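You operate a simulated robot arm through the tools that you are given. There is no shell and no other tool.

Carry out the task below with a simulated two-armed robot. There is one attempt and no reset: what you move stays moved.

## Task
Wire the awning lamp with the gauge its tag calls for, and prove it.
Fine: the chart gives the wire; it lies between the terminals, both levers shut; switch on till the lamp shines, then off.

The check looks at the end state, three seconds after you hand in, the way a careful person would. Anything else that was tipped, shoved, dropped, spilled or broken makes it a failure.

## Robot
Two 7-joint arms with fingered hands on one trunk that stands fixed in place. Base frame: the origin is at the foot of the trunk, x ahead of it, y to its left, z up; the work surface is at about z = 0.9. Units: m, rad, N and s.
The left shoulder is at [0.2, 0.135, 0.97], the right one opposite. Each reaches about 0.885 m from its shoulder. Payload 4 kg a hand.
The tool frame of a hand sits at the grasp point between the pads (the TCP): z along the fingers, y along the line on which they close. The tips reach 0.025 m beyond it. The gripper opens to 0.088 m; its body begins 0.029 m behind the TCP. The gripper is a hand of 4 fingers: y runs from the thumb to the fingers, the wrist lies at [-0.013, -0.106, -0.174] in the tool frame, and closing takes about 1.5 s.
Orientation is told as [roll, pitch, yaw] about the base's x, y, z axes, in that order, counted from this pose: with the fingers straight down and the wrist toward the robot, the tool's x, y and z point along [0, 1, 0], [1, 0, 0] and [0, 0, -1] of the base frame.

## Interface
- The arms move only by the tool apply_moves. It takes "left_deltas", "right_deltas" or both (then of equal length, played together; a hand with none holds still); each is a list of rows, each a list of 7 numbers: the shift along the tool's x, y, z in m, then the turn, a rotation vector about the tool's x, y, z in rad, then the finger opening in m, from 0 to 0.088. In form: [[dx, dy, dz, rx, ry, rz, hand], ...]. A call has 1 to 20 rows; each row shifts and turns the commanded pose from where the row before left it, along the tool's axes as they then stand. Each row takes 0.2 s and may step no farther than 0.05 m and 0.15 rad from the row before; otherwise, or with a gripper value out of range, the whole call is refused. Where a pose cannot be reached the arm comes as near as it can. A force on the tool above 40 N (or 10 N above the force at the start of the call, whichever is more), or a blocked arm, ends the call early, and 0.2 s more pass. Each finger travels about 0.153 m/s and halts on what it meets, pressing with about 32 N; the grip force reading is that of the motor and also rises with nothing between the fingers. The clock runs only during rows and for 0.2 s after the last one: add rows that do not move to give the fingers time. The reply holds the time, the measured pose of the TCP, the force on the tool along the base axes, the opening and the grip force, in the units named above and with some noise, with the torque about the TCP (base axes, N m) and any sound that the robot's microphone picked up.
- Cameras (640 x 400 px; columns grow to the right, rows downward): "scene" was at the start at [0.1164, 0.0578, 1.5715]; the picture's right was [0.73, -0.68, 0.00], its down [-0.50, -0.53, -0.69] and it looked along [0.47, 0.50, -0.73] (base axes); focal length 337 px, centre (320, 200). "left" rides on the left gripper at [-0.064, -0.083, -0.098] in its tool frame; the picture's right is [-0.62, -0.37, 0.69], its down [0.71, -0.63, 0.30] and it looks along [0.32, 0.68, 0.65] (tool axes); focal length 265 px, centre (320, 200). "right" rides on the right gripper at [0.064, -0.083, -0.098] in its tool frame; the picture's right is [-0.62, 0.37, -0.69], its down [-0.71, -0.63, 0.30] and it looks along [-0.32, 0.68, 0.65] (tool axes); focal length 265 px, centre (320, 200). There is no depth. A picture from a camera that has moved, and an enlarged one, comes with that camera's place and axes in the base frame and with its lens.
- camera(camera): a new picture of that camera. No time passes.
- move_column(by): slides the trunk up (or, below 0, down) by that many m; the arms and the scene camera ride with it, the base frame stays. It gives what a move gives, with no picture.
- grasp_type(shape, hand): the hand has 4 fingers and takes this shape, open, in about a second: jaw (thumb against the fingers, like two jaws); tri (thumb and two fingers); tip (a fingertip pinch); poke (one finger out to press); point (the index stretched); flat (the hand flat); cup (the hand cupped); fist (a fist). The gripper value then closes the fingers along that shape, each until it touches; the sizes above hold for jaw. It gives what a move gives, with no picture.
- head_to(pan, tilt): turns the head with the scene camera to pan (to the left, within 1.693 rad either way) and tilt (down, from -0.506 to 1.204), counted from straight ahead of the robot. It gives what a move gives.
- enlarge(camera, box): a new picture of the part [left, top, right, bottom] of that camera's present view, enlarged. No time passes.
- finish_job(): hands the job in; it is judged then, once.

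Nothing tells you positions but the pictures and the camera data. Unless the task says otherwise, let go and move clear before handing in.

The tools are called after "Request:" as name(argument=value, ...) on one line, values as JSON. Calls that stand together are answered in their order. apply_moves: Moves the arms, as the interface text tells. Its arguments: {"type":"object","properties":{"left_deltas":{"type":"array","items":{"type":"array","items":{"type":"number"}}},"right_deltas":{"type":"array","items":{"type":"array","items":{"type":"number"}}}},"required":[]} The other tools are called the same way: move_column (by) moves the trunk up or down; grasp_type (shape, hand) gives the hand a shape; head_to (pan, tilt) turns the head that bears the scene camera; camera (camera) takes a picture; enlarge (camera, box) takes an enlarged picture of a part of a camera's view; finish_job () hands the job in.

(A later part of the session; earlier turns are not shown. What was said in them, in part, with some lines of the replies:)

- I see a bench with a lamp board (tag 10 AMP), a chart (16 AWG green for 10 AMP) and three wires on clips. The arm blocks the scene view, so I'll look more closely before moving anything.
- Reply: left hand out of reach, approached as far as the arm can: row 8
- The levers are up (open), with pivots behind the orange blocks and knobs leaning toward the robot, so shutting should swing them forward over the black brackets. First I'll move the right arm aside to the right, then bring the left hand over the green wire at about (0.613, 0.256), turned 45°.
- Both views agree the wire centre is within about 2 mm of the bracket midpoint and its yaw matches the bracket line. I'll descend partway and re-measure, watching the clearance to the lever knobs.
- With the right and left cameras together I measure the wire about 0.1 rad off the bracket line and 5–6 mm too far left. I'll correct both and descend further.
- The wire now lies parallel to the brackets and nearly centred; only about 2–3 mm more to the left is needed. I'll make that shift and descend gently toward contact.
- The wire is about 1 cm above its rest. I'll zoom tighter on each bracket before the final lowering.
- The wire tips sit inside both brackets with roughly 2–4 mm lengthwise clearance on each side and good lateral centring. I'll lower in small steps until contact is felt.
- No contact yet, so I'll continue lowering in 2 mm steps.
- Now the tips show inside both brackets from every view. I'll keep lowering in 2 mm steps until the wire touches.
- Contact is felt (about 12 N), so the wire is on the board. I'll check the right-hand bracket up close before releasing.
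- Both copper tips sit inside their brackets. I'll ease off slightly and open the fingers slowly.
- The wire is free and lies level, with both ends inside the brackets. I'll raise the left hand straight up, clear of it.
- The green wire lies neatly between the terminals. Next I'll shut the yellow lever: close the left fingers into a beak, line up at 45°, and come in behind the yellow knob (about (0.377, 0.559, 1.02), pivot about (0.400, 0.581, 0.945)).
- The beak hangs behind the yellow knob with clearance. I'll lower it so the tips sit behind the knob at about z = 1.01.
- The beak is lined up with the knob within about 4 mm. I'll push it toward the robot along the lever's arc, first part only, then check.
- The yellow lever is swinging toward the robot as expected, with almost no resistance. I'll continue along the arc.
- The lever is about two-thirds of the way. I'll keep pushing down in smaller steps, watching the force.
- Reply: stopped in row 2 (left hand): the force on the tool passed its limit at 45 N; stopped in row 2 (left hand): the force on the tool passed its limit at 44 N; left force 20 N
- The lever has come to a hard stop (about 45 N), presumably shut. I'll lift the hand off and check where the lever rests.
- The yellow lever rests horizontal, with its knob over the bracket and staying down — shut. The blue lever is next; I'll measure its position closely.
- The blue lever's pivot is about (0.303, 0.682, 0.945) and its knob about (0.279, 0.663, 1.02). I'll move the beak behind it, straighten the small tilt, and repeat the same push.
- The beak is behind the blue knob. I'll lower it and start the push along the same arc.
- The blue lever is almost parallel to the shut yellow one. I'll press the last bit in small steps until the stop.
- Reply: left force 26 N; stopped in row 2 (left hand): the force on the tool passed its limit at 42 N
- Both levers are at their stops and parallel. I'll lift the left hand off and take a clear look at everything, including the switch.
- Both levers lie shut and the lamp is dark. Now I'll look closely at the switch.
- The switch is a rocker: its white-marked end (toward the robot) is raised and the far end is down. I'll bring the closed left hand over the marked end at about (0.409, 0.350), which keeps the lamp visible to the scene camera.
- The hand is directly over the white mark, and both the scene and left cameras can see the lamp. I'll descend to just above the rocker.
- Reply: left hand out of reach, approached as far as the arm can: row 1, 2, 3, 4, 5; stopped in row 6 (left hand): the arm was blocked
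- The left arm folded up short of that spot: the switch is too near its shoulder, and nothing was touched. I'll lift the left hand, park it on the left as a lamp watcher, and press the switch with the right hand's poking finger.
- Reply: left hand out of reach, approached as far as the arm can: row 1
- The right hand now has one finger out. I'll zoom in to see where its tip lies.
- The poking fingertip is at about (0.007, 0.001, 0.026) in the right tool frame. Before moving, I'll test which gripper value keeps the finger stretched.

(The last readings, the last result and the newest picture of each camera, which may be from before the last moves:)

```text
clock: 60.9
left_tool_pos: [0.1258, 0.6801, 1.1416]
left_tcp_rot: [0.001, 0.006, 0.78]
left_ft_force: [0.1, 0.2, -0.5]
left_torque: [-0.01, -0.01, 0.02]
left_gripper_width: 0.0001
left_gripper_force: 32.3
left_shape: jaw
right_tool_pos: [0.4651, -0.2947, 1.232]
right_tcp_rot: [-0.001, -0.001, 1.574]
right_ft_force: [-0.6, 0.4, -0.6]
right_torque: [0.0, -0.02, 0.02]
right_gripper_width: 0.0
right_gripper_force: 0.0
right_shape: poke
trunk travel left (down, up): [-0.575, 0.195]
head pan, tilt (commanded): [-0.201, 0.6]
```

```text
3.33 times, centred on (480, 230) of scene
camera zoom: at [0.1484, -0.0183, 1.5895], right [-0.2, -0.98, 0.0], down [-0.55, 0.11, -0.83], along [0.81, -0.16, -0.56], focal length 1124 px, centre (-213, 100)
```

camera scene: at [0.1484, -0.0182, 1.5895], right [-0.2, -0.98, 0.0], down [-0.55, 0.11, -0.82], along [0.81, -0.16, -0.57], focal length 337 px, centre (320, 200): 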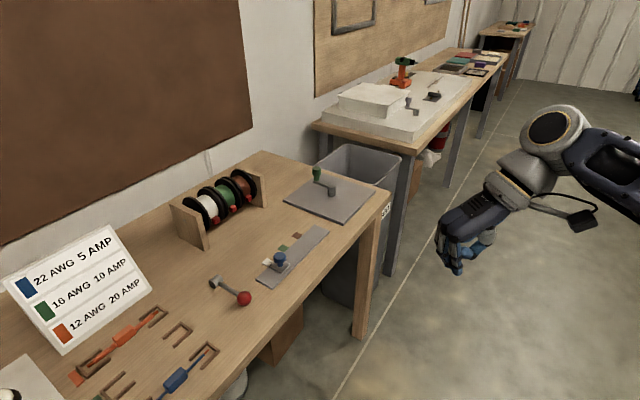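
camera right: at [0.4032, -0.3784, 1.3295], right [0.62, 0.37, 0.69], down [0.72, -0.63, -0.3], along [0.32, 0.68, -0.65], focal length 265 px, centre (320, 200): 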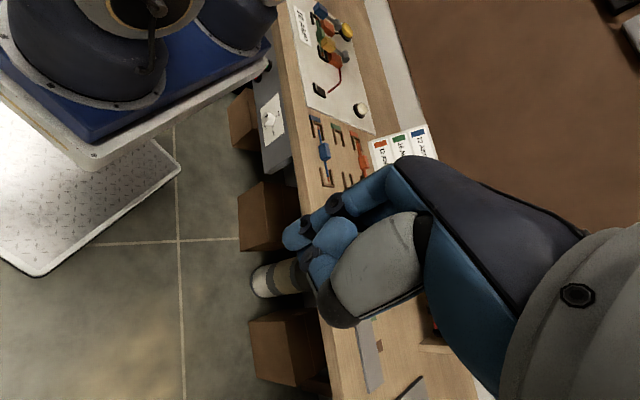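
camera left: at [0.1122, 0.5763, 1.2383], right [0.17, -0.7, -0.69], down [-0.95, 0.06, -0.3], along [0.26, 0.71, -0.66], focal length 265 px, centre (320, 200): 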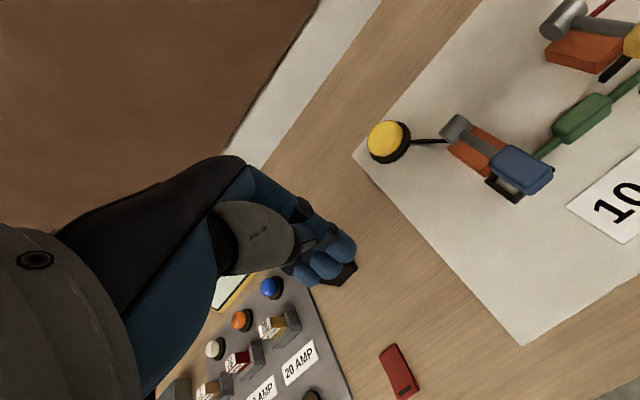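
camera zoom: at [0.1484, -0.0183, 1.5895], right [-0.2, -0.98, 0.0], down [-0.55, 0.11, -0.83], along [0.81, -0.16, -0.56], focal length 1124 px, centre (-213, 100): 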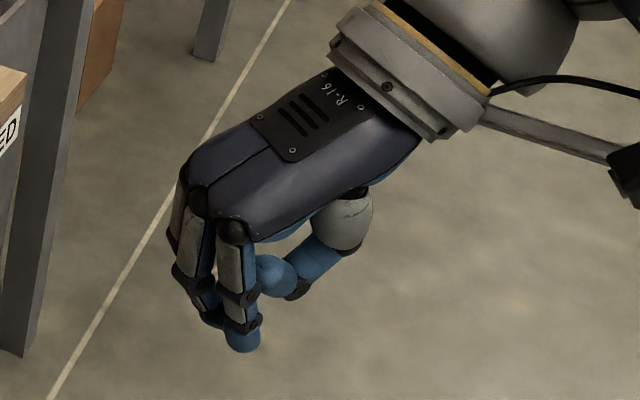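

The shape holds at 0.088. I'll now carry the right hand at height to above the switch.

Request:
apply_moves(right_deltas=[[0.0036, 0.0461, 0, 0, 0, 0, 0.088], [0.0036, 0.0461, 0, 0, 0, 0, 0.088], [0.0036, 0.0461, 0, 0, 0, 0, 0.088], [0.0036, 0.0461, 0, 0, 0, 0, 0.088], [0.0036, 0.0461, 0, 0, 0, 0, 0.088], [0.0036, 0.0461, 0, 0, 0, 0, 0.088], [0.0036, 0.0461, 0, 0, 0, 0, 0.088], [0.0036, 0.0461, 0, 0, 0, 0, 0.088], [0.0036, 0.0461, 0, 0, 0, 0, 0.088], [0.0036, 0.0461, 0, 0, 0, 0, 0.088]])

Request:
head_to(pan=0.7, tilt=0.85)

Request:
camera(camera="scene")

Request:
camera(camera="right")

```text
clock: 63.1
left_tool_pos: [0.1273, 0.6797, 1.1421]
left_tcp_rot: [0.0, 0.002, 0.781]
left_ft_force: [-0.1, -0.4, 0.6]
left_torque: [0.03, -0.01, 0.02]
left_gripper_width: 0.0001
left_gripper_force: 31.5
left_shape: jaw
right_tool_pos: [0.4274, 0.1659, 1.2352]
right_tcp_rot: [0.001, 0.0, 1.571]
right_ft_force: [0.7, -0.4, -0.3]
right_torque: [0.03, 0.01, 0.02]
right_gripper_width: 0.0
right_gripper_force: 0.1
right_shape: poke
trunk travel left (down, up): [-0.575, 0.195]
head pan, tilt (commanded): [-0.201, 0.6]
```

```text
clock: 64.3
left_tool_pos: [0.1265, 0.6804, 1.1405]
left_tcp_rot: [-0.001, 0.006, 0.779]
left_ft_force: [-0.1, 0.6, -0.5]
left_torque: [-0.02, 0.01, 0.01]
left_gripper_width: 0.0
left_gripper_force: 32.2
left_shape: jaw
right_tool_pos: [0.4289, 0.1635, 1.2364]
right_tcp_rot: [0.0, 0.0, 1.574]
right_ft_force: [-0.7, -0.3, -1.0]
right_torque: [0.0, -0.01, -0.02]
right_gripper_width: 0.0001
right_gripper_force: 0.1
right_shape: poke
trunk travel left (down, up): [-0.575, 0.195]
head pan, tilt (commanded): [0.7, 0.85]
```

```text
taken
camera scene: at [0.1216, 0.0497, 1.5686], right [0.64, -0.77, 0.0], down [-0.57, -0.48, -0.66], along [0.51, 0.42, -0.75], focal length 337 px, centre (320, 200)
```

scene: 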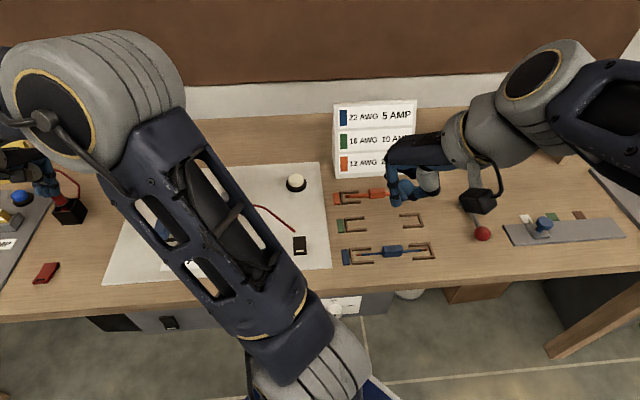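

```text
taken
camera right: at [0.3655, 0.0801, 1.3338], right [0.62, 0.37, 0.69], down [0.72, -0.63, -0.3], along [0.32, 0.68, -0.65], focal length 265 px, centre (320, 200)
```

right: 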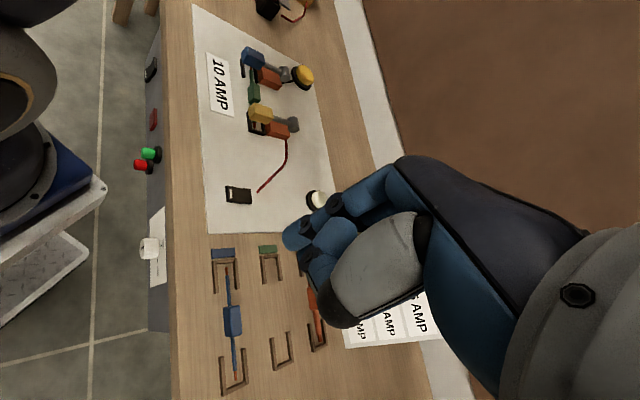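

Request:
apply_moves(right_deltas=[[0.0032, 0.047, 0, 0, 0, 0, 0.088], [0.0032, 0.047, 0, 0, 0, 0, 0.088], [0.0032, 0.047, 0, 0, 0, 0, 0.088], [0.0032, 0.047, 0, 0, 0, 0, 0.088], [0, 0, 0.04, 0, 0, 0, 0.088], [0, 0, 0.04, 0, 0, 0, 0.088]])

Request:
camera(camera="right")

Request:
camera(camera="scene")

```text
clock: 65.7
left_tool_pos: [0.1274, 0.6817, 1.1411]
left_tcp_rot: [0.001, 0.004, 0.779]
left_ft_force: [-0.4, -0.3, 1.6]
left_torque: [0.02, 0.03, 0.02]
left_gripper_width: 0.0
left_gripper_force: 31.8
left_shape: jaw
right_tool_pos: [0.4145, 0.3544, 1.1547]
right_tcp_rot: [0.0, -0.001, 1.571]
right_ft_force: [0.1, 0.1, 0.8]
right_torque: [0.0, -0.04, -0.02]
right_gripper_width: 0.0
right_gripper_force: 0.0
right_shape: poke
trunk travel left (down, up): [-0.575, 0.195]
head pan, tilt (commanded): [0.7, 0.85]
```

```text
taken
camera right: at [0.351, 0.2701, 1.2514], right [0.62, 0.37, 0.69], down [0.71, -0.63, -0.3], along [0.32, 0.68, -0.65], focal length 265 px, centre (320, 200)
```

right: 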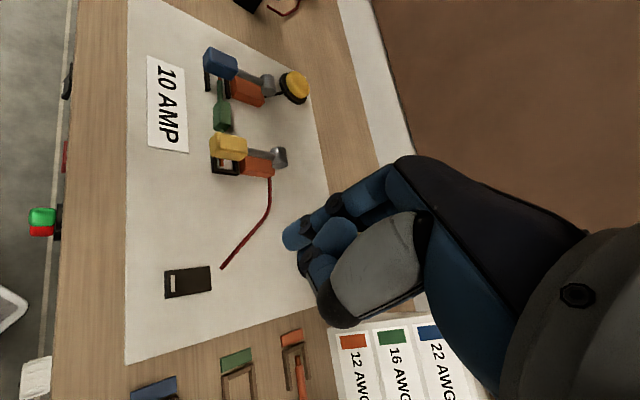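

```text
taken
camera scene: at [0.1214, 0.0496, 1.5687], right [0.64, -0.76, 0.0], down [-0.57, -0.48, -0.66], along [0.5, 0.43, -0.75], focal length 337 px, centre (320, 200)
```

scene: 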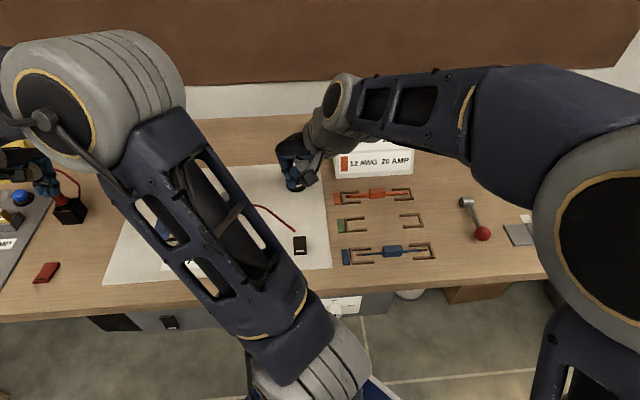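

The right camera shows everything at once: lamp, levers and rocker. The fingertip is within about 5 mm of the white mark; I'll correct that and descend to just above it.

Request:
apply_moves(right_deltas=[[-0.0018, -0.0058, 0.035, 0, 0, 0, 0.088], [0, 0, 0.038, 0, 0, 0, 0.088], [0, 0, 0.038, 0, 0, 0, 0.088], [0, 0, 0.038, 0, 0, 0, 0.088], [0, 0, 0.035, 0, 0, 0, 0.088], [0, 0, 0, 0, 0, 0, 0.088]])

Request:
camera(camera="right")

Request:
enlarge(camera="scene", box=[260, 200, 360, 280])

```text
clock: 67.1
left_tool_pos: [0.1271, 0.6803, 1.1417]
left_tcp_rot: [0.0, 0.007, 0.78]
left_ft_force: [-0.2, 0.5, -0.1]
left_torque: [0.01, 0.01, 0.0]
left_gripper_width: 0.0002
left_gripper_force: 32.1
left_shape: jaw
right_tool_pos: [0.4162, 0.3502, 0.968]
right_tcp_rot: [-0.002, 0.0, 1.573]
right_ft_force: [-0.2, -0.1, 0.6]
right_torque: [0.02, 0.01, 0.01]
right_gripper_width: 0.0
right_gripper_force: 0.1
right_shape: poke
trunk travel left (down, up): [-0.575, 0.195]
head pan, tilt (commanded): [0.7, 0.85]
```

```text
taken
camera right: at [0.3528, 0.2662, 1.0655], right [0.62, 0.37, 0.69], down [0.72, -0.63, -0.3], along [0.32, 0.68, -0.65], focal length 265 px, centre (320, 200)
```

right: 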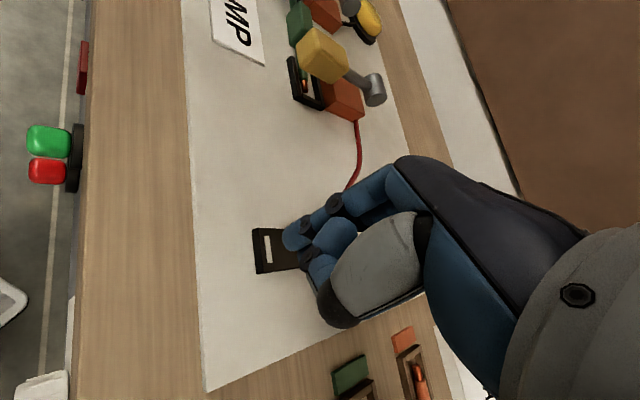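

```text
5.00 times, centred on (310, 240) of scene
camera zoom: at [0.1215, 0.0497, 1.5686], right [0.64, -0.76, 0.0], down [-0.57, -0.48, -0.66], along [0.5, 0.43, -0.75], focal length 1685 px, centre (370, 0)
```

zoom: 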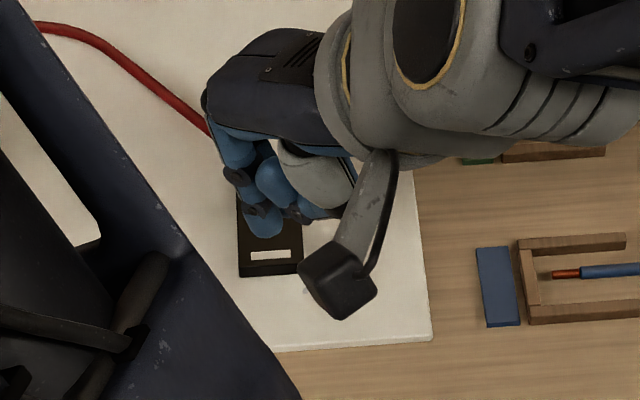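

The fingertip is above the marked end. I'll press down gradually.

Request:
apply_moves(right_deltas=[[0, 0, 0.01, 0, 0, 0, 0.088], [0, 0, 0.008, 0, 0, 0, 0.088], [0, 0, 0, 0, 0, 0, 0.088]])

Request:
enlarge(camera="right", box=[220, 180, 360, 300])

Request:
enlarge(camera="scene", box=[270, 220, 330, 270])

```text
clock: 67.9
left_tool_pos: [0.1266, 0.6815, 1.1403]
left_tcp_rot: [0.0, 0.005, 0.779]
left_ft_force: [-0.6, -0.6, 0.3]
left_torque: [-0.01, -0.01, 0.01]
left_gripper_width: 0.0
left_gripper_force: 32.1
left_shape: jaw
right_tool_pos: [0.4176, 0.3495, 0.9511]
right_tcp_rot: [0.002, 0.001, 1.573]
right_ft_force: [-0.5, -0.1, -0.1]
right_torque: [0.0, 0.01, 0.03]
right_gripper_width: 0.0001
right_gripper_force: 0.0
right_shape: poke
trunk travel left (down, up): [-0.575, 0.195]
head pan, tilt (commanded): [0.7, 0.85]
```

```text
3.33 times, centred on (290, 240) of right
camera zoom: at [0.3544, 0.2651, 1.0483], right [0.62, 0.37, 0.69], down [0.71, -0.63, -0.3], along [0.32, 0.68, -0.65], focal length 885 px, centre (420, 67)
```

zoom: 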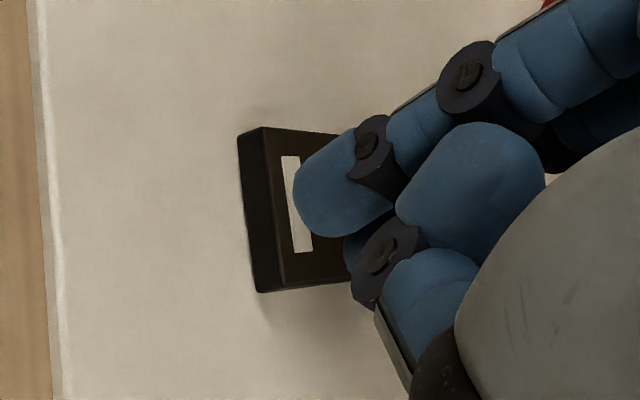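

```text
8.00 times, centred on (300, 245) of scene
camera zoom: at [0.1216, 0.0497, 1.5686], right [0.64, -0.76, 0.0], down [-0.57, -0.48, -0.66], along [0.5, 0.43, -0.75], focal length 2697 px, centre (480, -160)
```

zoom: 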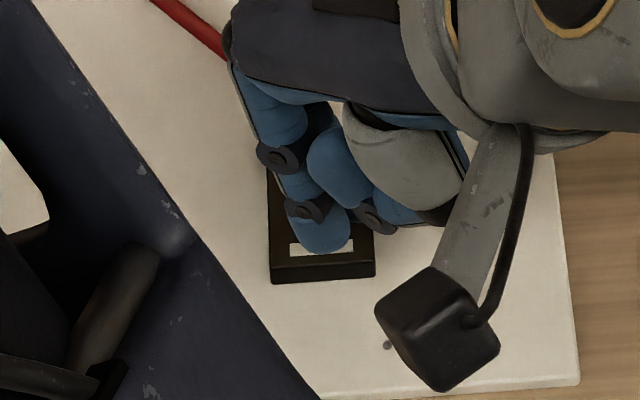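

The tip is right over the mark. I'll continue down in small steps.

Request:
apply_moves(right_deltas=[[0, 0, 0.004, 0, 0, 0, 0.088], [0, 0, 0.003, 0, 0, 0, 0.088]])

Request:
apply_moves(right_deltas=[[0, 0, 0.003, 0, 0, 0, 0.088], [0, 0, 0, 0, 0, 0, 0.088]])

Request:
enlarge(camera="right", box=[220, 180, 360, 300])

Request:
camera(camera="left")

```text
clock: 68.5
left_tool_pos: [0.1271, 0.6809, 1.1407]
left_tcp_rot: [0.0, 0.005, 0.78]
left_ft_force: [0.8, 0.6, 0.2]
left_torque: [-0.01, 0.03, -0.02]
left_gripper_width: 0.0
left_gripper_force: 32.5
left_shape: jaw
right_tool_pos: [0.4183, 0.3475, 0.9434]
right_tcp_rot: [-0.002, 0.0, 1.573]
right_ft_force: [0.6, 0.5, 0.7]
right_torque: [0.01, -0.02, 0.01]
right_gripper_width: 0.0
right_gripper_force: 0.0
right_shape: poke
trunk travel left (down, up): [-0.575, 0.195]
head pan, tilt (commanded): [0.7, 0.85]
```

```text
clock: 69.1
left_tool_pos: [0.1265, 0.6802, 1.1421]
left_tcp_rot: [0.0, 0.007, 0.779]
left_ft_force: [0.0, -0.1, 0.6]
left_torque: [-0.01, 0.0, -0.02]
left_gripper_width: 0.0002
left_gripper_force: 31.8
left_shape: jaw
right_tool_pos: [0.4181, 0.3494, 0.9418]
right_tcp_rot: [0.0, 0.002, 1.574]
right_ft_force: [0.4, -0.2, 0.9]
right_torque: [-0.03, 0.01, 0.0]
right_gripper_width: 0.0
right_gripper_force: 0.0
right_shape: poke
trunk travel left (down, up): [-0.575, 0.195]
head pan, tilt (commanded): [0.7, 0.85]
```

```text
3.33 times, centred on (290, 240) of right
camera zoom: at [0.3548, 0.2645, 1.0387], right [0.62, 0.37, 0.69], down [0.72, -0.63, -0.3], along [0.32, 0.68, -0.65], focal length 885 px, centre (420, 67)
```

zoom: 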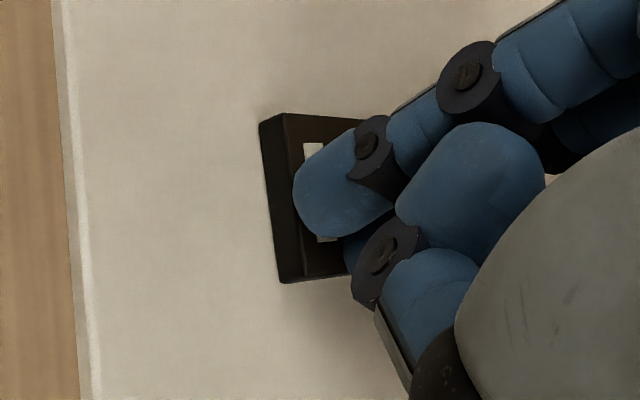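

```text
taken
camera left: at [0.1121, 0.5764, 1.2383], right [0.17, -0.7, -0.69], down [-0.95, 0.06, -0.3], along [0.26, 0.71, -0.66], focal length 265 px, centre (320, 200)
```

left: 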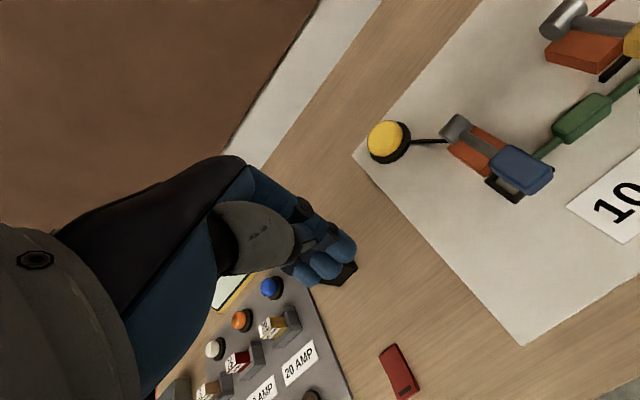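

Request:
apply_moves(right_deltas=[[0, 0, 0.003, 0, 0, 0, 0.088], [0, 0, 0, 0, 0, 0, 0.088]])

Request:
apply_moves(right_deltas=[[0, 0, 0.003, 0, 0, 0, 0.088], [0, 0, 0, 0, 0, 0, 0.088]])

Request:
enlarge(camera="right", box=[220, 180, 360, 300])

Request:
enlarge(camera="left", box=[340, 90, 460, 190])

```text
clock: 69.7
left_tool_pos: [0.1268, 0.6795, 1.1408]
left_tcp_rot: [0.001, 0.006, 0.782]
left_ft_force: [0.7, 0.1, 0.2]
left_torque: [-0.01, 0.03, -0.01]
left_gripper_width: 0.0
left_gripper_force: 32.2
left_shape: jaw
right_tool_pos: [0.4189, 0.349, 0.9387]
right_tcp_rot: [0.0, -0.003, 1.573]
right_ft_force: [-0.7, 0.1, 4.1]
right_torque: [-0.01, 0.0, -0.03]
right_gripper_width: 0.0001
right_gripper_force: 0.1
right_shape: poke
trunk travel left (down, up): [-0.575, 0.195]
head pan, tilt (commanded): [0.7, 0.85]
```

```text
clock: 70.5
left_tool_pos: [0.1273, 0.6796, 1.1398]
left_tcp_rot: [0.0, 0.002, 0.781]
left_ft_force: [-0.1, -0.2, -0.9]
left_torque: [-0.03, 0.0, -0.04]
left_gripper_width: 0.0
left_gripper_force: 32.2
left_shape: jaw
right_tool_pos: [0.4181, 0.3512, 0.9378]
right_tcp_rot: [-0.003, -0.01, 1.573]
right_ft_force: [-2.0, -6.4, 21.2]
right_torque: [-0.16, 0.1, 0.0]
right_gripper_width: 0.0001
right_gripper_force: 0.0
right_shape: poke
trunk travel left (down, up): [-0.575, 0.195]
head pan, tilt (commanded): [0.7, 0.85]
stopped in row 2 (right hand): the force on the tool passed its limit at 42 N (the readings are from after the stop); the commanded pose is now the measured one
```

```text
3.33 times, centred on (290, 240) of right
camera zoom: at [0.355, 0.2664, 1.0346], right [0.62, 0.36, 0.7], down [0.72, -0.63, -0.31], along [0.33, 0.69, -0.65], focal length 885 px, centre (420, 67)
```

zoom: 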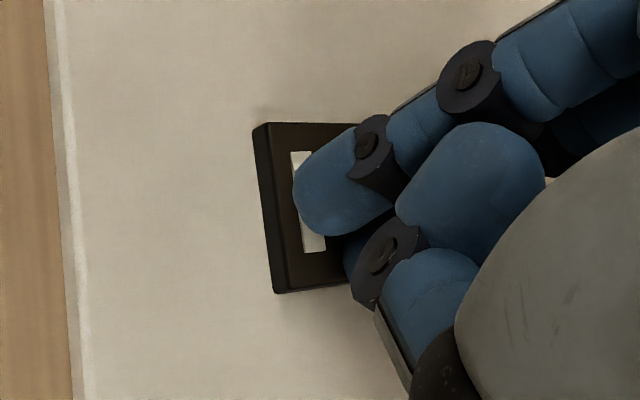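

```text
4.00 times, centred on (400, 140) of left
camera zoom: at [0.112, 0.5759, 1.2382], right [0.17, -0.7, -0.69], down [-0.95, 0.06, -0.3], along [0.26, 0.71, -0.66], focal length 1062 px, centre (0, 440)
```

zoom: 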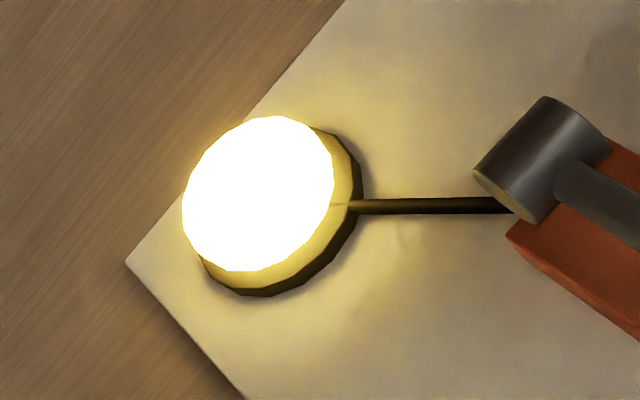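

The lamp is shining. I'll lift the finger, confirm it stays lit for a moment, and then switch off at the far end of the rocker.

Request:
apply_moves(right_deltas=[[0, 0, -0.01, 0, 0, 0, 0.088], [0, 0, -0.02, 0, 0, 0, 0.088], [0, 0, -0.02, 0.01, 0, 0, 0.088], [0, 0, 0, 0, 0, 0, 0.088], [0, 0, 0, 0, 0, 0, 0.088]])

Request:
camera(camera="left")

Request:
camera(camera="right")

Request:
enlarge(camera="scene", box=[260, 210, 340, 280])

```text
clock: 71.7
left_tool_pos: [0.1266, 0.6808, 1.1409]
left_tcp_rot: [-0.001, 0.004, 0.779]
left_ft_force: [-1.2, -0.4, 0.0]
left_torque: [-0.02, 0.0, 0.0]
left_gripper_width: 0.0
left_gripper_force: 32.0
left_shape: jaw
right_tool_pos: [0.4182, 0.3523, 0.9877]
right_tcp_rot: [-0.002, 0.003, 1.572]
right_ft_force: [-0.7, -1.5, -0.5]
right_torque: [0.0, -0.01, 0.0]
right_gripper_width: 0.0
right_gripper_force: 0.0
right_shape: poke
trunk travel left (down, up): [-0.575, 0.195]
head pan, tilt (commanded): [0.7, 0.85]
```

```text
taken
camera left: at [0.1122, 0.5764, 1.2382], right [0.17, -0.7, -0.69], down [-0.95, 0.06, -0.3], along [0.26, 0.71, -0.66], focal length 265 px, centre (320, 200)
```

left: 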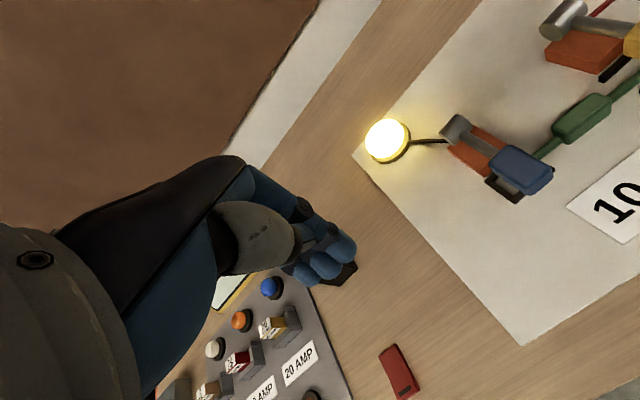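

```text
taken
camera right: at [0.3552, 0.2689, 1.0852], right [0.62, 0.37, 0.69], down [0.72, -0.63, -0.3], along [0.32, 0.68, -0.66], focal length 265 px, centre (320, 200)
```

right: 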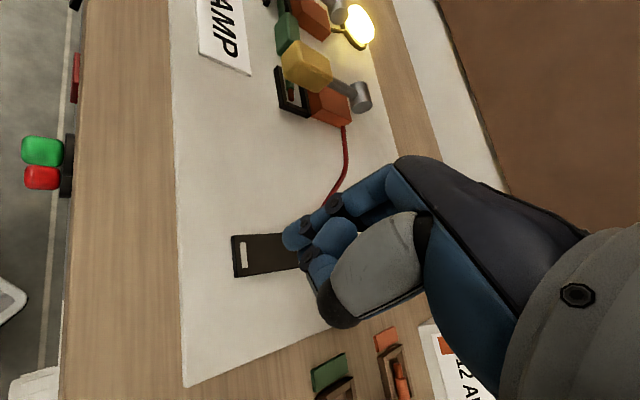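

```text
5.71 times, centred on (300, 245) of scene
camera zoom: at [0.1216, 0.0498, 1.5686], right [0.64, -0.76, 0.0], down [-0.57, -0.48, -0.66], along [0.5, 0.43, -0.75], focal length 1926 px, centre (434, -57)
```

zoom: 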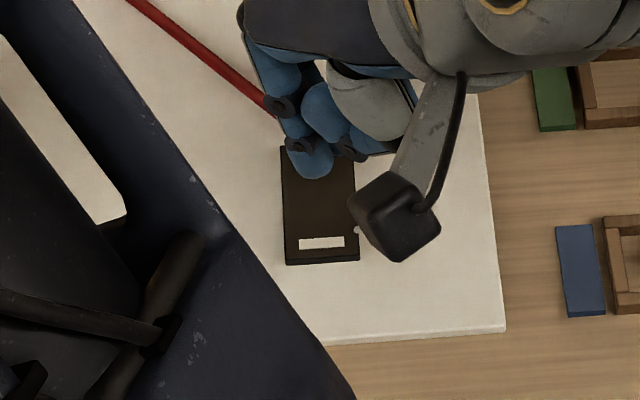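

The lamp stays lit, and the rocker's far end is now the raised one. I'll shift the fingertip over that far end at about (0.4385, 0.380) and press it to switch off.

Request:
apply_moves(right_deltas=[[-0.0137, 0.0135, 0, 0, 0, 0, 0.088], [-0.0137, 0.0135, 0, 0, 0, 0, 0.088], [0, 0, 0.015, 0, 0, 0, 0.088], [0, 0, 0.015, 0, 0, 0, 0.088], [0, 0, 0, 0, 0, 0, 0.088]])

Request:
enlarge(camera="right", box=[220, 160, 360, 300])

Request:
enlarge(camera="scene", box=[260, 210, 340, 280])

```text
clock: 72.9
left_tool_pos: [0.1255, 0.6812, 1.141]
left_tcp_rot: [0.0, 0.005, 0.781]
left_ft_force: [0.5, 0.7, 0.2]
left_torque: [0.0, 0.0, 0.02]
left_gripper_width: 0.0
left_gripper_force: 32.0
left_shape: jaw
right_tool_pos: [0.4457, 0.3777, 0.9564]
right_tcp_rot: [-0.002, 0.002, 1.573]
right_ft_force: [0.6, 0.6, 0.9]
right_torque: [-0.01, 0.01, -0.01]
right_gripper_width: 0.0002
right_gripper_force: 0.1
right_shape: poke
trunk travel left (down, up): [-0.575, 0.195]
head pan, tilt (commanded): [0.7, 0.85]
```

```text
2.86 times, centred on (290, 230) of right
camera zoom: at [0.3821, 0.2939, 1.0544], right [0.62, 0.37, 0.69], down [0.72, -0.63, -0.3], along [0.32, 0.68, -0.66], focal length 758 px, centre (406, 114)
```

zoom: 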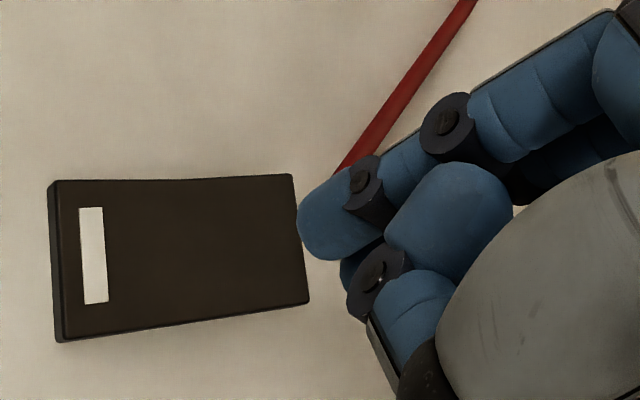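

```text
5.71 times, centred on (300, 245) of scene
camera zoom: at [0.1216, 0.0497, 1.5686], right [0.64, -0.76, 0.0], down [-0.57, -0.48, -0.66], along [0.5, 0.43, -0.75], focal length 1926 px, centre (434, -57)
```

zoom: 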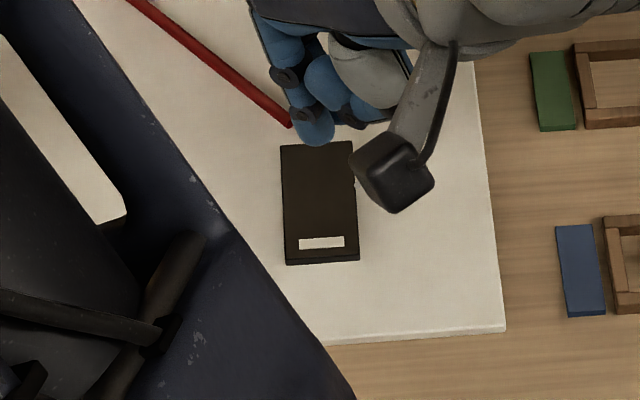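

The tip is close to the far edge, so I'll shift it about 5 mm inward and then press down slowly.

Request:
apply_moves(right_deltas=[[0.0033, -0.0033, 0.004, 0, 0, 0, 0.088], [0, 0, 0.005, 0, 0, 0, 0.088], [0, 0, 0, 0, 0, 0, 0.088]])

Request:
apply_moves(right_deltas=[[0, 0, 0.003, 0, 0, 0, 0.088], [0, 0, 0, 0, 0, 0, 0.088]])

Request:
enlarge(camera="right", box=[220, 160, 360, 300])

Request:
enlarge(camera="left", box=[340, 90, 460, 190])

```text
clock: 73.7
left_tool_pos: [0.127, 0.6808, 1.1403]
left_tcp_rot: [-0.001, 0.006, 0.78]
left_ft_force: [0.3, 1.1, 0.3]
left_torque: [0.02, 0.01, 0.0]
left_gripper_width: 0.0
left_gripper_force: 32.1
left_shape: jaw
right_tool_pos: [0.4433, 0.3743, 0.9475]
right_tcp_rot: [-0.001, 0.004, 1.572]
right_ft_force: [-0.7, -0.7, -0.7]
right_torque: [-0.03, 0.03, -0.01]
right_gripper_width: 0.0001
right_gripper_force: 0.1
right_shape: poke
trunk travel left (down, up): [-0.575, 0.195]
head pan, tilt (commanded): [0.7, 0.85]
```

```text
clock: 74.3
left_tool_pos: [0.1265, 0.6812, 1.1405]
left_tcp_rot: [-0.001, 0.005, 0.779]
left_ft_force: [-0.4, 0.2, -0.5]
left_torque: [0.0, 0.02, -0.02]
left_gripper_width: 0.0001
left_gripper_force: 31.8
left_shape: jaw
right_tool_pos: [0.4433, 0.3741, 0.9461]
right_tcp_rot: [-0.002, 0.004, 1.573]
right_ft_force: [-0.5, -0.4, -0.4]
right_torque: [-0.02, 0.02, 0.04]
right_gripper_width: 0.0
right_gripper_force: 0.0
right_shape: poke
trunk travel left (down, up): [-0.575, 0.195]
head pan, tilt (commanded): [0.7, 0.85]
```

```text
2.86 times, centred on (290, 230) of right
camera zoom: at [0.3798, 0.2904, 1.0426], right [0.62, 0.37, 0.69], down [0.72, -0.63, -0.3], along [0.32, 0.68, -0.66], focal length 758 px, centre (406, 114)
```

zoom: 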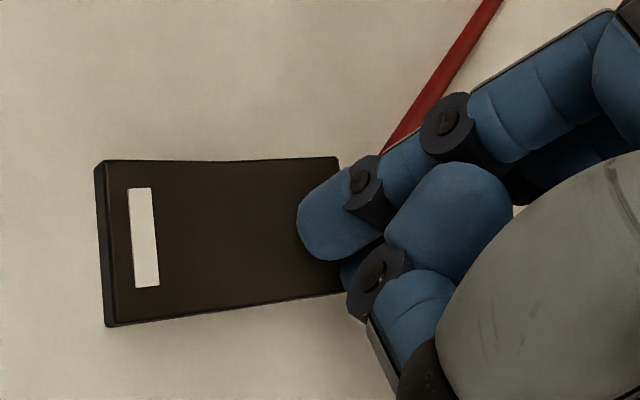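

```text
4.00 times, centred on (400, 140) of left
camera zoom: at [0.1122, 0.5764, 1.2382], right [0.17, -0.7, -0.69], down [-0.95, 0.06, -0.3], along [0.26, 0.71, -0.66], focal length 1062 px, centre (0, 440)
```

zoom: 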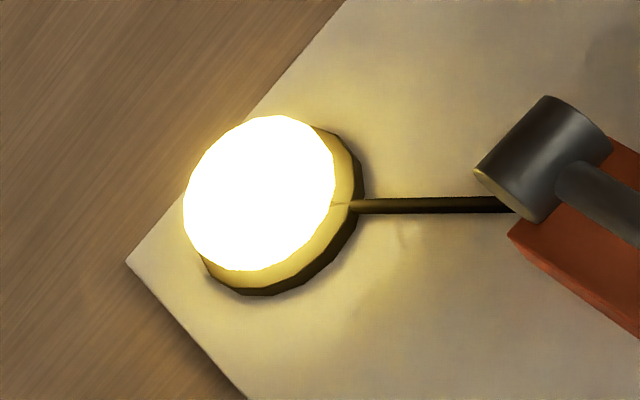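

The lamp is still lit and the tip is well over the far end. I'll press on.

Request:
apply_moves(right_deltas=[[0, 0, 0.003, 0, 0, 0, 0.088], [0, 0, 0, 0, 0, 0, 0.088]])

Request:
apply_moves(right_deltas=[[0, 0, 0.003, 0, 0, 0, 0.088], [0, 0, 0, 0, 0, 0, 0.088]])

Request:
enlarge(camera="left", box=[340, 90, 460, 190])

Request:
enlarge(camera="right", box=[220, 160, 360, 300])

```text
clock: 74.9
left_tool_pos: [0.1262, 0.6817, 1.1409]
left_tcp_rot: [0.0, 0.005, 0.779]
left_ft_force: [-0.1, 0.3, 0.1]
left_torque: [0.01, 0.0, 0.01]
left_gripper_width: 0.0001
left_gripper_force: 31.5
left_shape: jaw
right_tool_pos: [0.4424, 0.3733, 0.9408]
right_tcp_rot: [-0.001, 0.003, 1.572]
right_ft_force: [-0.3, -0.6, 0.9]
right_torque: [0.01, 0.01, 0.02]
right_gripper_width: 0.0
right_gripper_force: 0.1
right_shape: poke
trunk travel left (down, up): [-0.575, 0.195]
head pan, tilt (commanded): [0.7, 0.85]
```

```text
clock: 75.5
left_tool_pos: [0.1271, 0.68, 1.1413]
left_tcp_rot: [-0.001, 0.004, 0.781]
left_ft_force: [0.7, -0.3, 0.8]
left_torque: [0.04, -0.04, 0.05]
left_gripper_width: 0.0
left_gripper_force: 31.8
left_shape: jaw
right_tool_pos: [0.4433, 0.3742, 0.9386]
right_tcp_rot: [-0.003, 0.004, 1.572]
right_ft_force: [-1.3, -0.8, 6.8]
right_torque: [0.0, 0.11, 0.03]
right_gripper_width: 0.0001
right_gripper_force: 0.1
right_shape: poke
trunk travel left (down, up): [-0.575, 0.195]
head pan, tilt (commanded): [0.7, 0.85]
```

```text
4.00 times, centred on (400, 140) of left
camera zoom: at [0.1121, 0.5762, 1.2384], right [0.17, -0.7, -0.69], down [-0.95, 0.06, -0.3], along [0.26, 0.71, -0.66], focal length 1062 px, centre (0, 440)
```

zoom: 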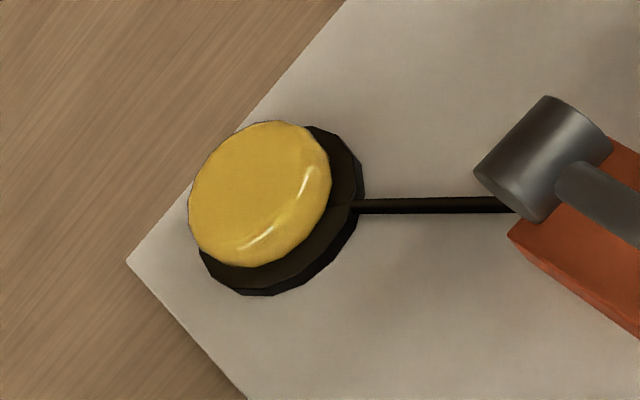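

```text
2.86 times, centred on (290, 230) of right
camera zoom: at [0.379, 0.2905, 1.036], right [0.62, 0.37, 0.69], down [0.72, -0.63, -0.3], along [0.33, 0.68, -0.65], focal length 758 px, centre (406, 114)
```

zoom: 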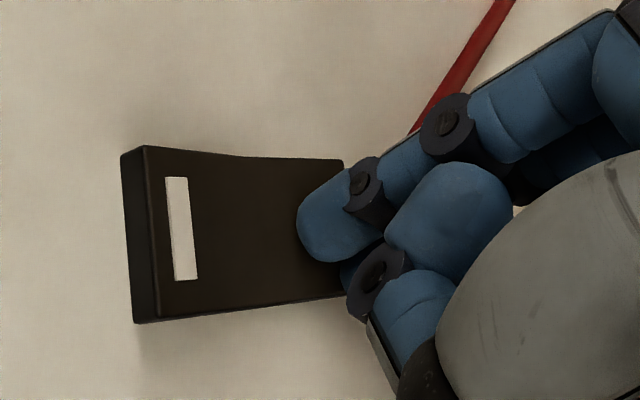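

The lamp is off and the marked end has risen. One more slight press makes sure it's fully seated, then I'll lift away.

Request:
apply_moves(right_deltas=[[0, 0, 0.0015, 0, 0, 0, 0.088], [0, 0, 0, 0, 0, 0, 0.088]])

Request:
apply_moves(right_deltas=[[0, 0, -0.01, 0, 0, 0, 0.088], [0, 0, -0.02, 0, 0, 0, 0.088], [0, 0, -0.04, 0, 0, 0, 0.088], [0, 0, -0.04, 0, 0, 0, 0.088], [0, 0, -0.04, 0, 0, 0, 0.088], [0, 0, -0.04, 0, 0, 0, 0.088], [0, 0, -0.04, 0, 0, 0, 0.088]])

Request:
camera(camera="right")

Request:
camera(camera="left")

```text
clock: 76.1
left_tool_pos: [0.1268, 0.6793, 1.1411]
left_tcp_rot: [0.001, 0.004, 0.78]
left_ft_force: [0.5, -0.3, -0.1]
left_torque: [0.0, -0.01, 0.0]
left_gripper_width: 0.0001
left_gripper_force: 31.7
left_shape: jaw
right_tool_pos: [0.4426, 0.3737, 0.9383]
right_tcp_rot: [-0.003, 0.001, 1.57]
right_ft_force: [-0.6, -3.7, 24.0]
right_torque: [-0.07, 0.24, 0.08]
right_gripper_width: 0.0001
right_gripper_force: 0.0
right_shape: poke
trunk travel left (down, up): [-0.575, 0.195]
head pan, tilt (commanded): [0.7, 0.85]
```

```text
clock: 77.7
left_tool_pos: [0.1253, 0.6807, 1.1408]
left_tcp_rot: [-0.001, 0.006, 0.78]
left_ft_force: [-0.2, -0.5, -0.7]
left_torque: [-0.01, 0.02, -0.02]
left_gripper_width: 0.0002
left_gripper_force: 31.2
left_shape: jaw
right_tool_pos: [0.4403, 0.3742, 1.168]
right_tcp_rot: [-0.002, 0.003, 1.573]
right_ft_force: [0.6, -0.8, -0.1]
right_torque: [0.01, -0.03, -0.02]
right_gripper_width: 0.0002
right_gripper_force: 0.1
right_shape: poke
trunk travel left (down, up): [-0.575, 0.195]
head pan, tilt (commanded): [0.7, 0.85]
```

```text
taken
camera right: at [0.3769, 0.2914, 1.2653], right [0.62, 0.37, 0.69], down [0.72, -0.63, -0.3], along [0.32, 0.68, -0.66], focal length 265 px, centre (320, 200)
```

right: 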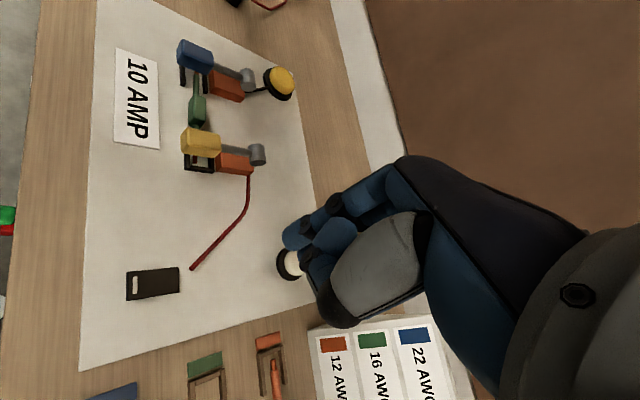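

```text
taken
camera left: at [0.1123, 0.5764, 1.2382], right [0.17, -0.7, -0.69], down [-0.95, 0.06, -0.3], along [0.26, 0.71, -0.66], focal length 265 px, centre (320, 200)
```

left: 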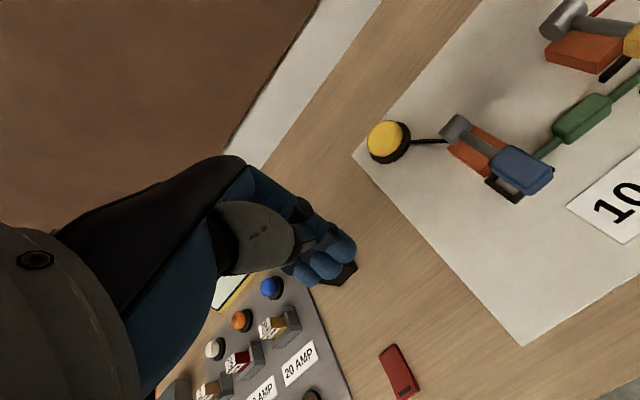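

The lamp is off. I'll zoom in to confirm the end state, then withdraw the right hand to the side.

Request:
enlarge(camera="right", box=[110, 20, 310, 310])

Request:
apply_moves(right_deltas=[[0, 0, -0.03, 0, 0, 0, 0.088], [0, -0.045, -0.015, 0, 0, 0, 0.088], [0, -0.047, 0, 0, 0, 0, 0.088], [0, -0.047, 0, 0, 0, 0, 0.088], [0, -0.047, 0, 0, 0, 0, 0.088], [0, -0.047, 0, 0, 0, 0, 0.088], [0, -0.047, 0, 0, 0, 0, 0.088], [0, -0.047, 0, 0, 0, 0, 0.088], [0, -0.047, 0, 0, 0, 0, 0.088], [0, -0.047, 0, 0, 0, 0, 0.088], [0, -0.047, 0, 0, 0, 0, 0.088], [0, -0.047, 0, 0, 0, 0, 0.088]])

Request:
camera(camera="right")

Request:
camera(camera="scene")

```text
1.38 times, centred on (210, 165) of right
camera zoom: at [0.3769, 0.2914, 1.2653], right [0.62, 0.37, 0.69], down [0.72, -0.63, -0.3], along [0.32, 0.68, -0.66], focal length 366 px, centre (472, 248)
```

zoom: 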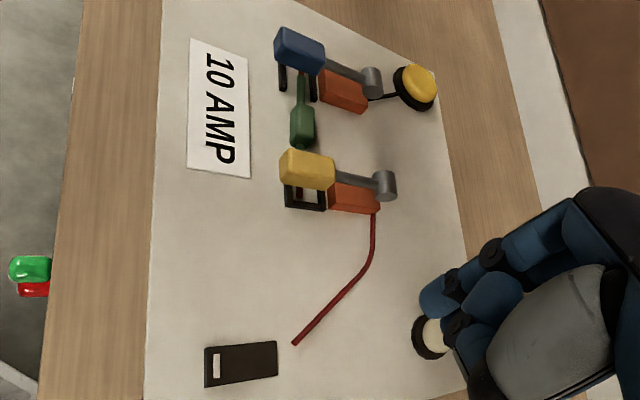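

```text
clock: 80.3
left_tool_pos: [0.1277, 0.6809, 1.1416]
left_tcp_rot: [-0.001, 0.005, 0.78]
left_ft_force: [-0.8, -0.4, -0.5]
left_torque: [0.02, 0.02, -0.01]
left_gripper_width: 0.0001
left_gripper_force: 32.0
left_shape: jaw
right_tool_pos: [0.4399, -0.1426, 1.2125]
right_tcp_rot: [-0.001, 0.004, 1.571]
right_ft_force: [0.2, 0.0, -0.1]
right_torque: [-0.05, 0.0, 0.03]
right_gripper_width: 0.0001
right_gripper_force: 0.0
right_shape: poke
trunk travel left (down, up): [-0.575, 0.195]
head pan, tilt (commanded): [0.7, 0.85]
```

```text
taken
camera right: at [0.3773, -0.2265, 1.3107], right [0.62, 0.37, 0.69], down [0.72, -0.63, -0.3], along [0.32, 0.68, -0.66], focal length 265 px, centre (320, 200)
```

right: 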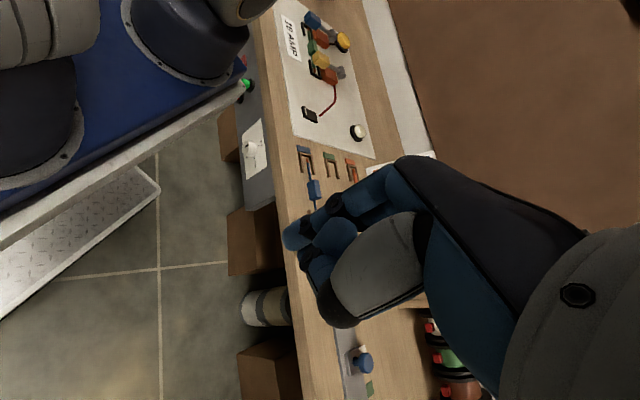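

```text
taken
camera scene: at [0.1215, 0.0499, 1.5686], right [0.64, -0.76, 0.0], down [-0.57, -0.48, -0.66], along [0.5, 0.43, -0.75], focal length 337 px, centre (320, 200)
```

scene: 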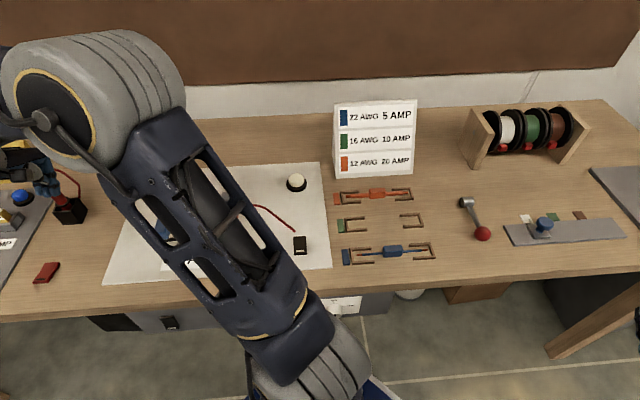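

Everything on the right is as it was. I'll check the left hand's surroundings (the red probe stands near it) before moving it clear.

Request:
head_to(pan=1.15, tilt=0.75)

Request:
camera(camera="scene")

```text
clock: 81.2
left_tool_pos: [0.1274, 0.68, 1.1405]
left_tcp_rot: [-0.001, 0.006, 0.781]
left_ft_force: [0.2, 0.6, 0.6]
left_torque: [0.02, 0.01, -0.02]
left_gripper_width: 0.0
left_gripper_force: 32.3
left_shape: jaw
right_tool_pos: [0.4403, -0.1419, 1.2116]
right_tcp_rot: [-0.002, 0.003, 1.573]
right_ft_force: [-0.2, 0.0, -0.4]
right_torque: [-0.02, 0.01, -0.01]
right_gripper_width: 0.0001
right_gripper_force: 0.1
right_shape: poke
trunk travel left (down, up): [-0.575, 0.195]
head pan, tilt (commanded): [1.15, 0.75]
```

```text
taken
camera scene: at [0.0957, 0.0749, 1.5766], right [0.91, -0.41, 0.0], down [-0.28, -0.62, -0.73], along [0.3, 0.67, -0.68], focal length 337 px, centre (320, 200)
```

scene: 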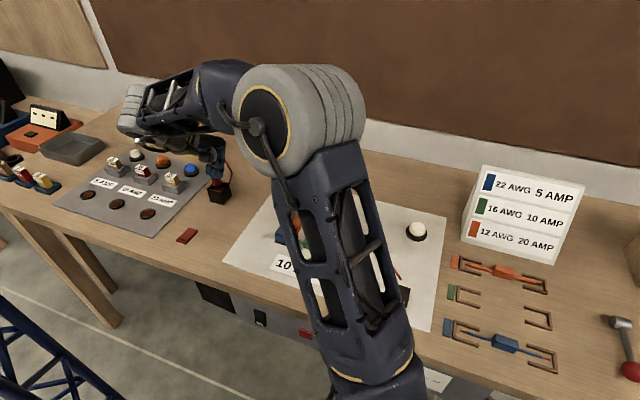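

Request:
enlarge(camera="scene", box=[130, 110, 270, 220])

Request:
enlarge(camera="left", box=[200, 180, 400, 400])

```text
3.64 times, centred on (200, 165) of scene
camera zoom: at [0.0957, 0.0749, 1.5766], right [0.91, -0.41, 0.0], down [-0.28, -0.62, -0.73], along [0.3, 0.67, -0.68], focal length 1226 px, centre (756, 327)
```

zoom: 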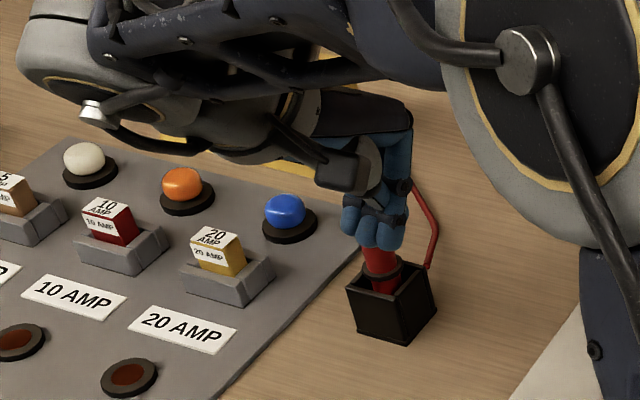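

```text
1.82 times, centred on (300, 290) of left
camera zoom: at [0.1122, 0.5763, 1.2383], right [0.17, -0.7, -0.69], down [-0.95, 0.06, -0.3], along [0.26, 0.71, -0.66], focal length 483 px, centre (356, 36)
```

zoom: 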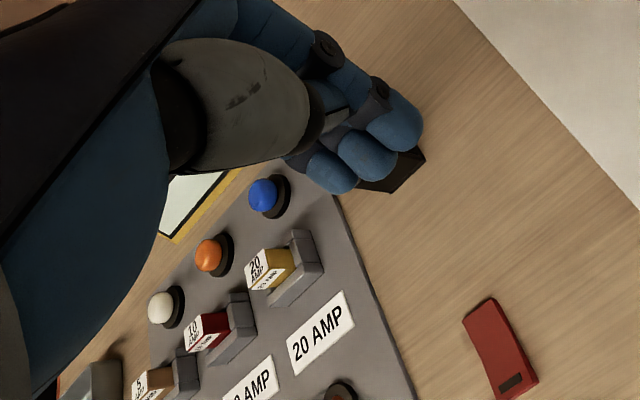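

The probe stands untouched, well behind the hand. I'll raise the left hand a little to be clear, then do a last close check of the board from the right camera.

Request:
apply_moves(left_deltas=[[0, 0, -0.02, 0, 0, 0, 0.0], [0, 0, -0.02, 0, 0, 0, 0.02], [0, 0, -0.02, 0, 0, 0, 0.04], [0, 0, 0, 0, 0, 0, 0.04]])

Request:
enlarge(camera="right", box=[270, 0, 380, 140])

Request:
enlarge(camera="right", box=[300, 5, 350, 45])

Request:
enlarge(camera="right", box=[300, 40, 350, 80])

Request:
enlarge(camera="right", box=[295, 95, 335, 130])

Request:
camera(camera="left")

```text
clock: 82.2
left_tool_pos: [0.1277, 0.68, 1.2008]
left_tcp_rot: [0.001, 0.006, 0.78]
left_ft_force: [-0.2, -0.4, -0.7]
left_torque: [0.03, -0.01, -0.01]
left_gripper_width: 0.0395
left_gripper_force: 0.1
left_shape: jaw
right_tool_pos: [0.4398, -0.1418, 1.2131]
right_tcp_rot: [-0.001, 0.004, 1.573]
right_ft_force: [-0.3, 0.0, -0.4]
right_torque: [0.0, 0.0, -0.03]
right_gripper_width: 0.0
right_gripper_force: 0.1
right_shape: poke
trunk travel left (down, up): [-0.575, 0.195]
head pan, tilt (commanded): [1.15, 0.75]
```

```text
2.86 times, centred on (325, 70) of right
camera zoom: at [0.3775, -0.226, 1.3106], right [0.62, 0.37, 0.69], down [0.72, -0.63, -0.3], along [0.32, 0.68, -0.66], focal length 758 px, centre (306, 571)
```

zoom: 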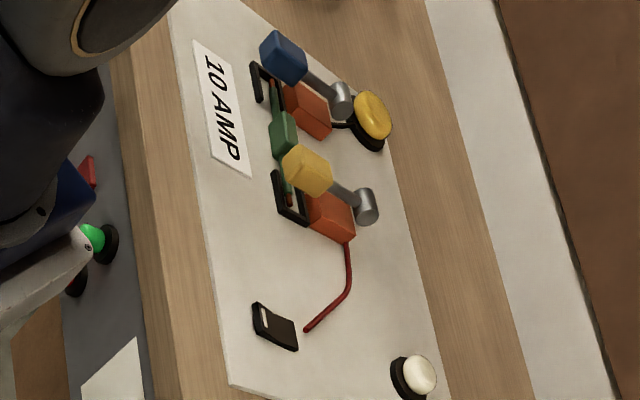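

```text
10.00 times, centred on (325, 25) of right
camera zoom: at [0.3775, -0.226, 1.3106], right [0.62, 0.37, 0.69], down [0.72, -0.63, -0.3], along [0.32, 0.68, -0.66], focal length 2654 px, centre (270, 1950)
```

zoom: 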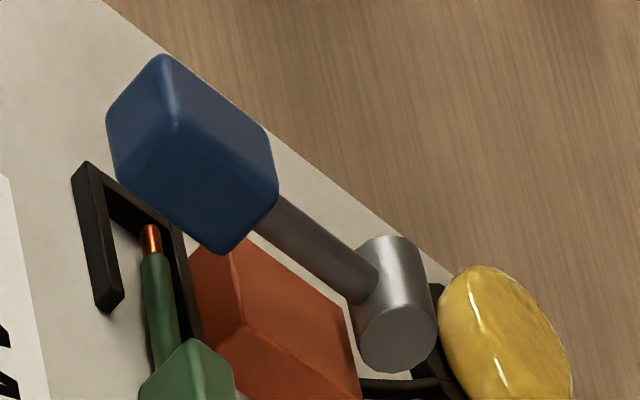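

```text
10.00 times, centred on (325, 60) of right
camera zoom: at [0.3775, -0.226, 1.3106], right [0.62, 0.37, 0.69], down [0.72, -0.63, -0.3], along [0.32, 0.68, -0.66], focal length 2654 px, centre (270, 1600)
```

zoom: 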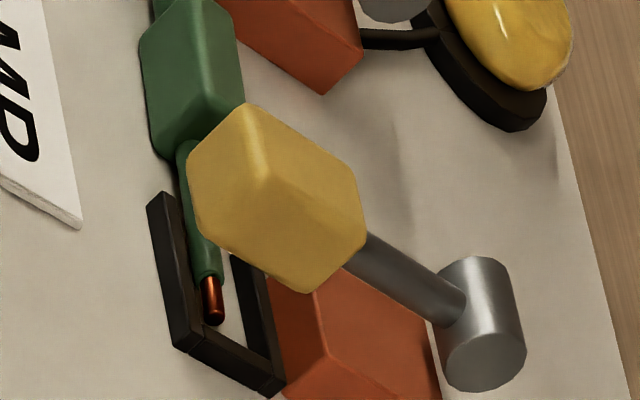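

```text
11.43 times, centred on (315, 112) of right
camera zoom: at [0.3775, -0.226, 1.3106], right [0.62, 0.37, 0.69], down [0.72, -0.63, -0.3], along [0.32, 0.68, -0.66], focal length 3033 px, centre (377, 1200)
```

zoom: 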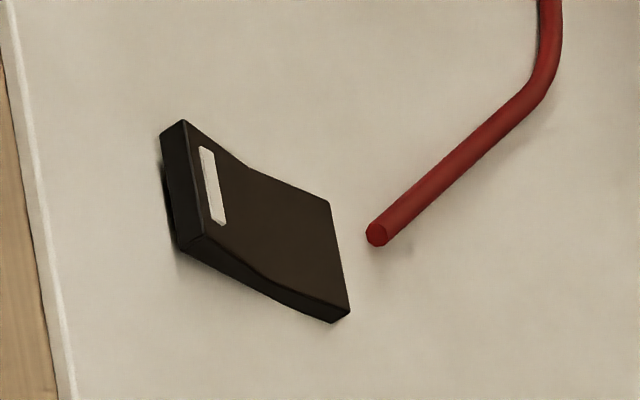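

```text
taken
camera left: at [0.1125, 0.5766, 1.2982], right [0.17, -0.7, -0.69], down [-0.95, 0.06, -0.3], along [0.26, 0.71, -0.66], focal length 265 px, centre (320, 200)
```

left: 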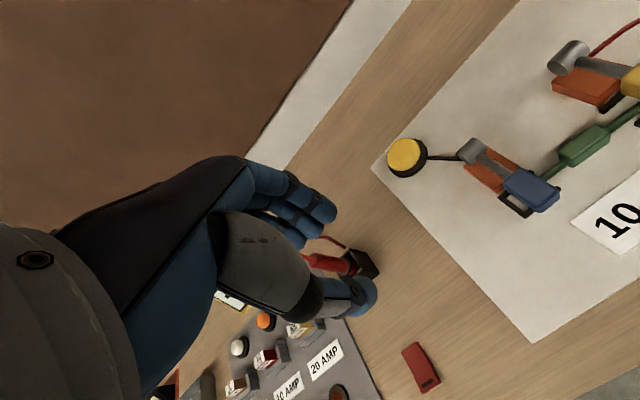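

The green 16 AWG wire lies between the terminals and both levers are shut. The lamp lit when switched on and is now off, and both hands are clear with nothing else disturbed. I'm handing in.

Request:
finish_job()

```text
The job is handed in.
```

The awning lamp is wired with the green 16 AWG wire, which is what the chart gives for its 10 AMP tag, and I've handed the job in.

- **Wire:** it lies between the two terminals, with both bare copper ends inside their brackets.
- **Levers:** the yellow and blue levers are both down against their stops and stayed down when I let go.
- **Proof:** I switched on at the white-marked end of the rocker and the lamp shone. It stayed lit after I lifted my finger. I then pressed the other end, and the lamp went out.
- **Surroundings:** the other wires, the chart and the nearby probe looked undisturbed in the last pictures. Both hands are clear of the bench.

The left arm could not reach the switch, so I pressed it with the right hand instead. That failed attempt touched nothing that I could see.
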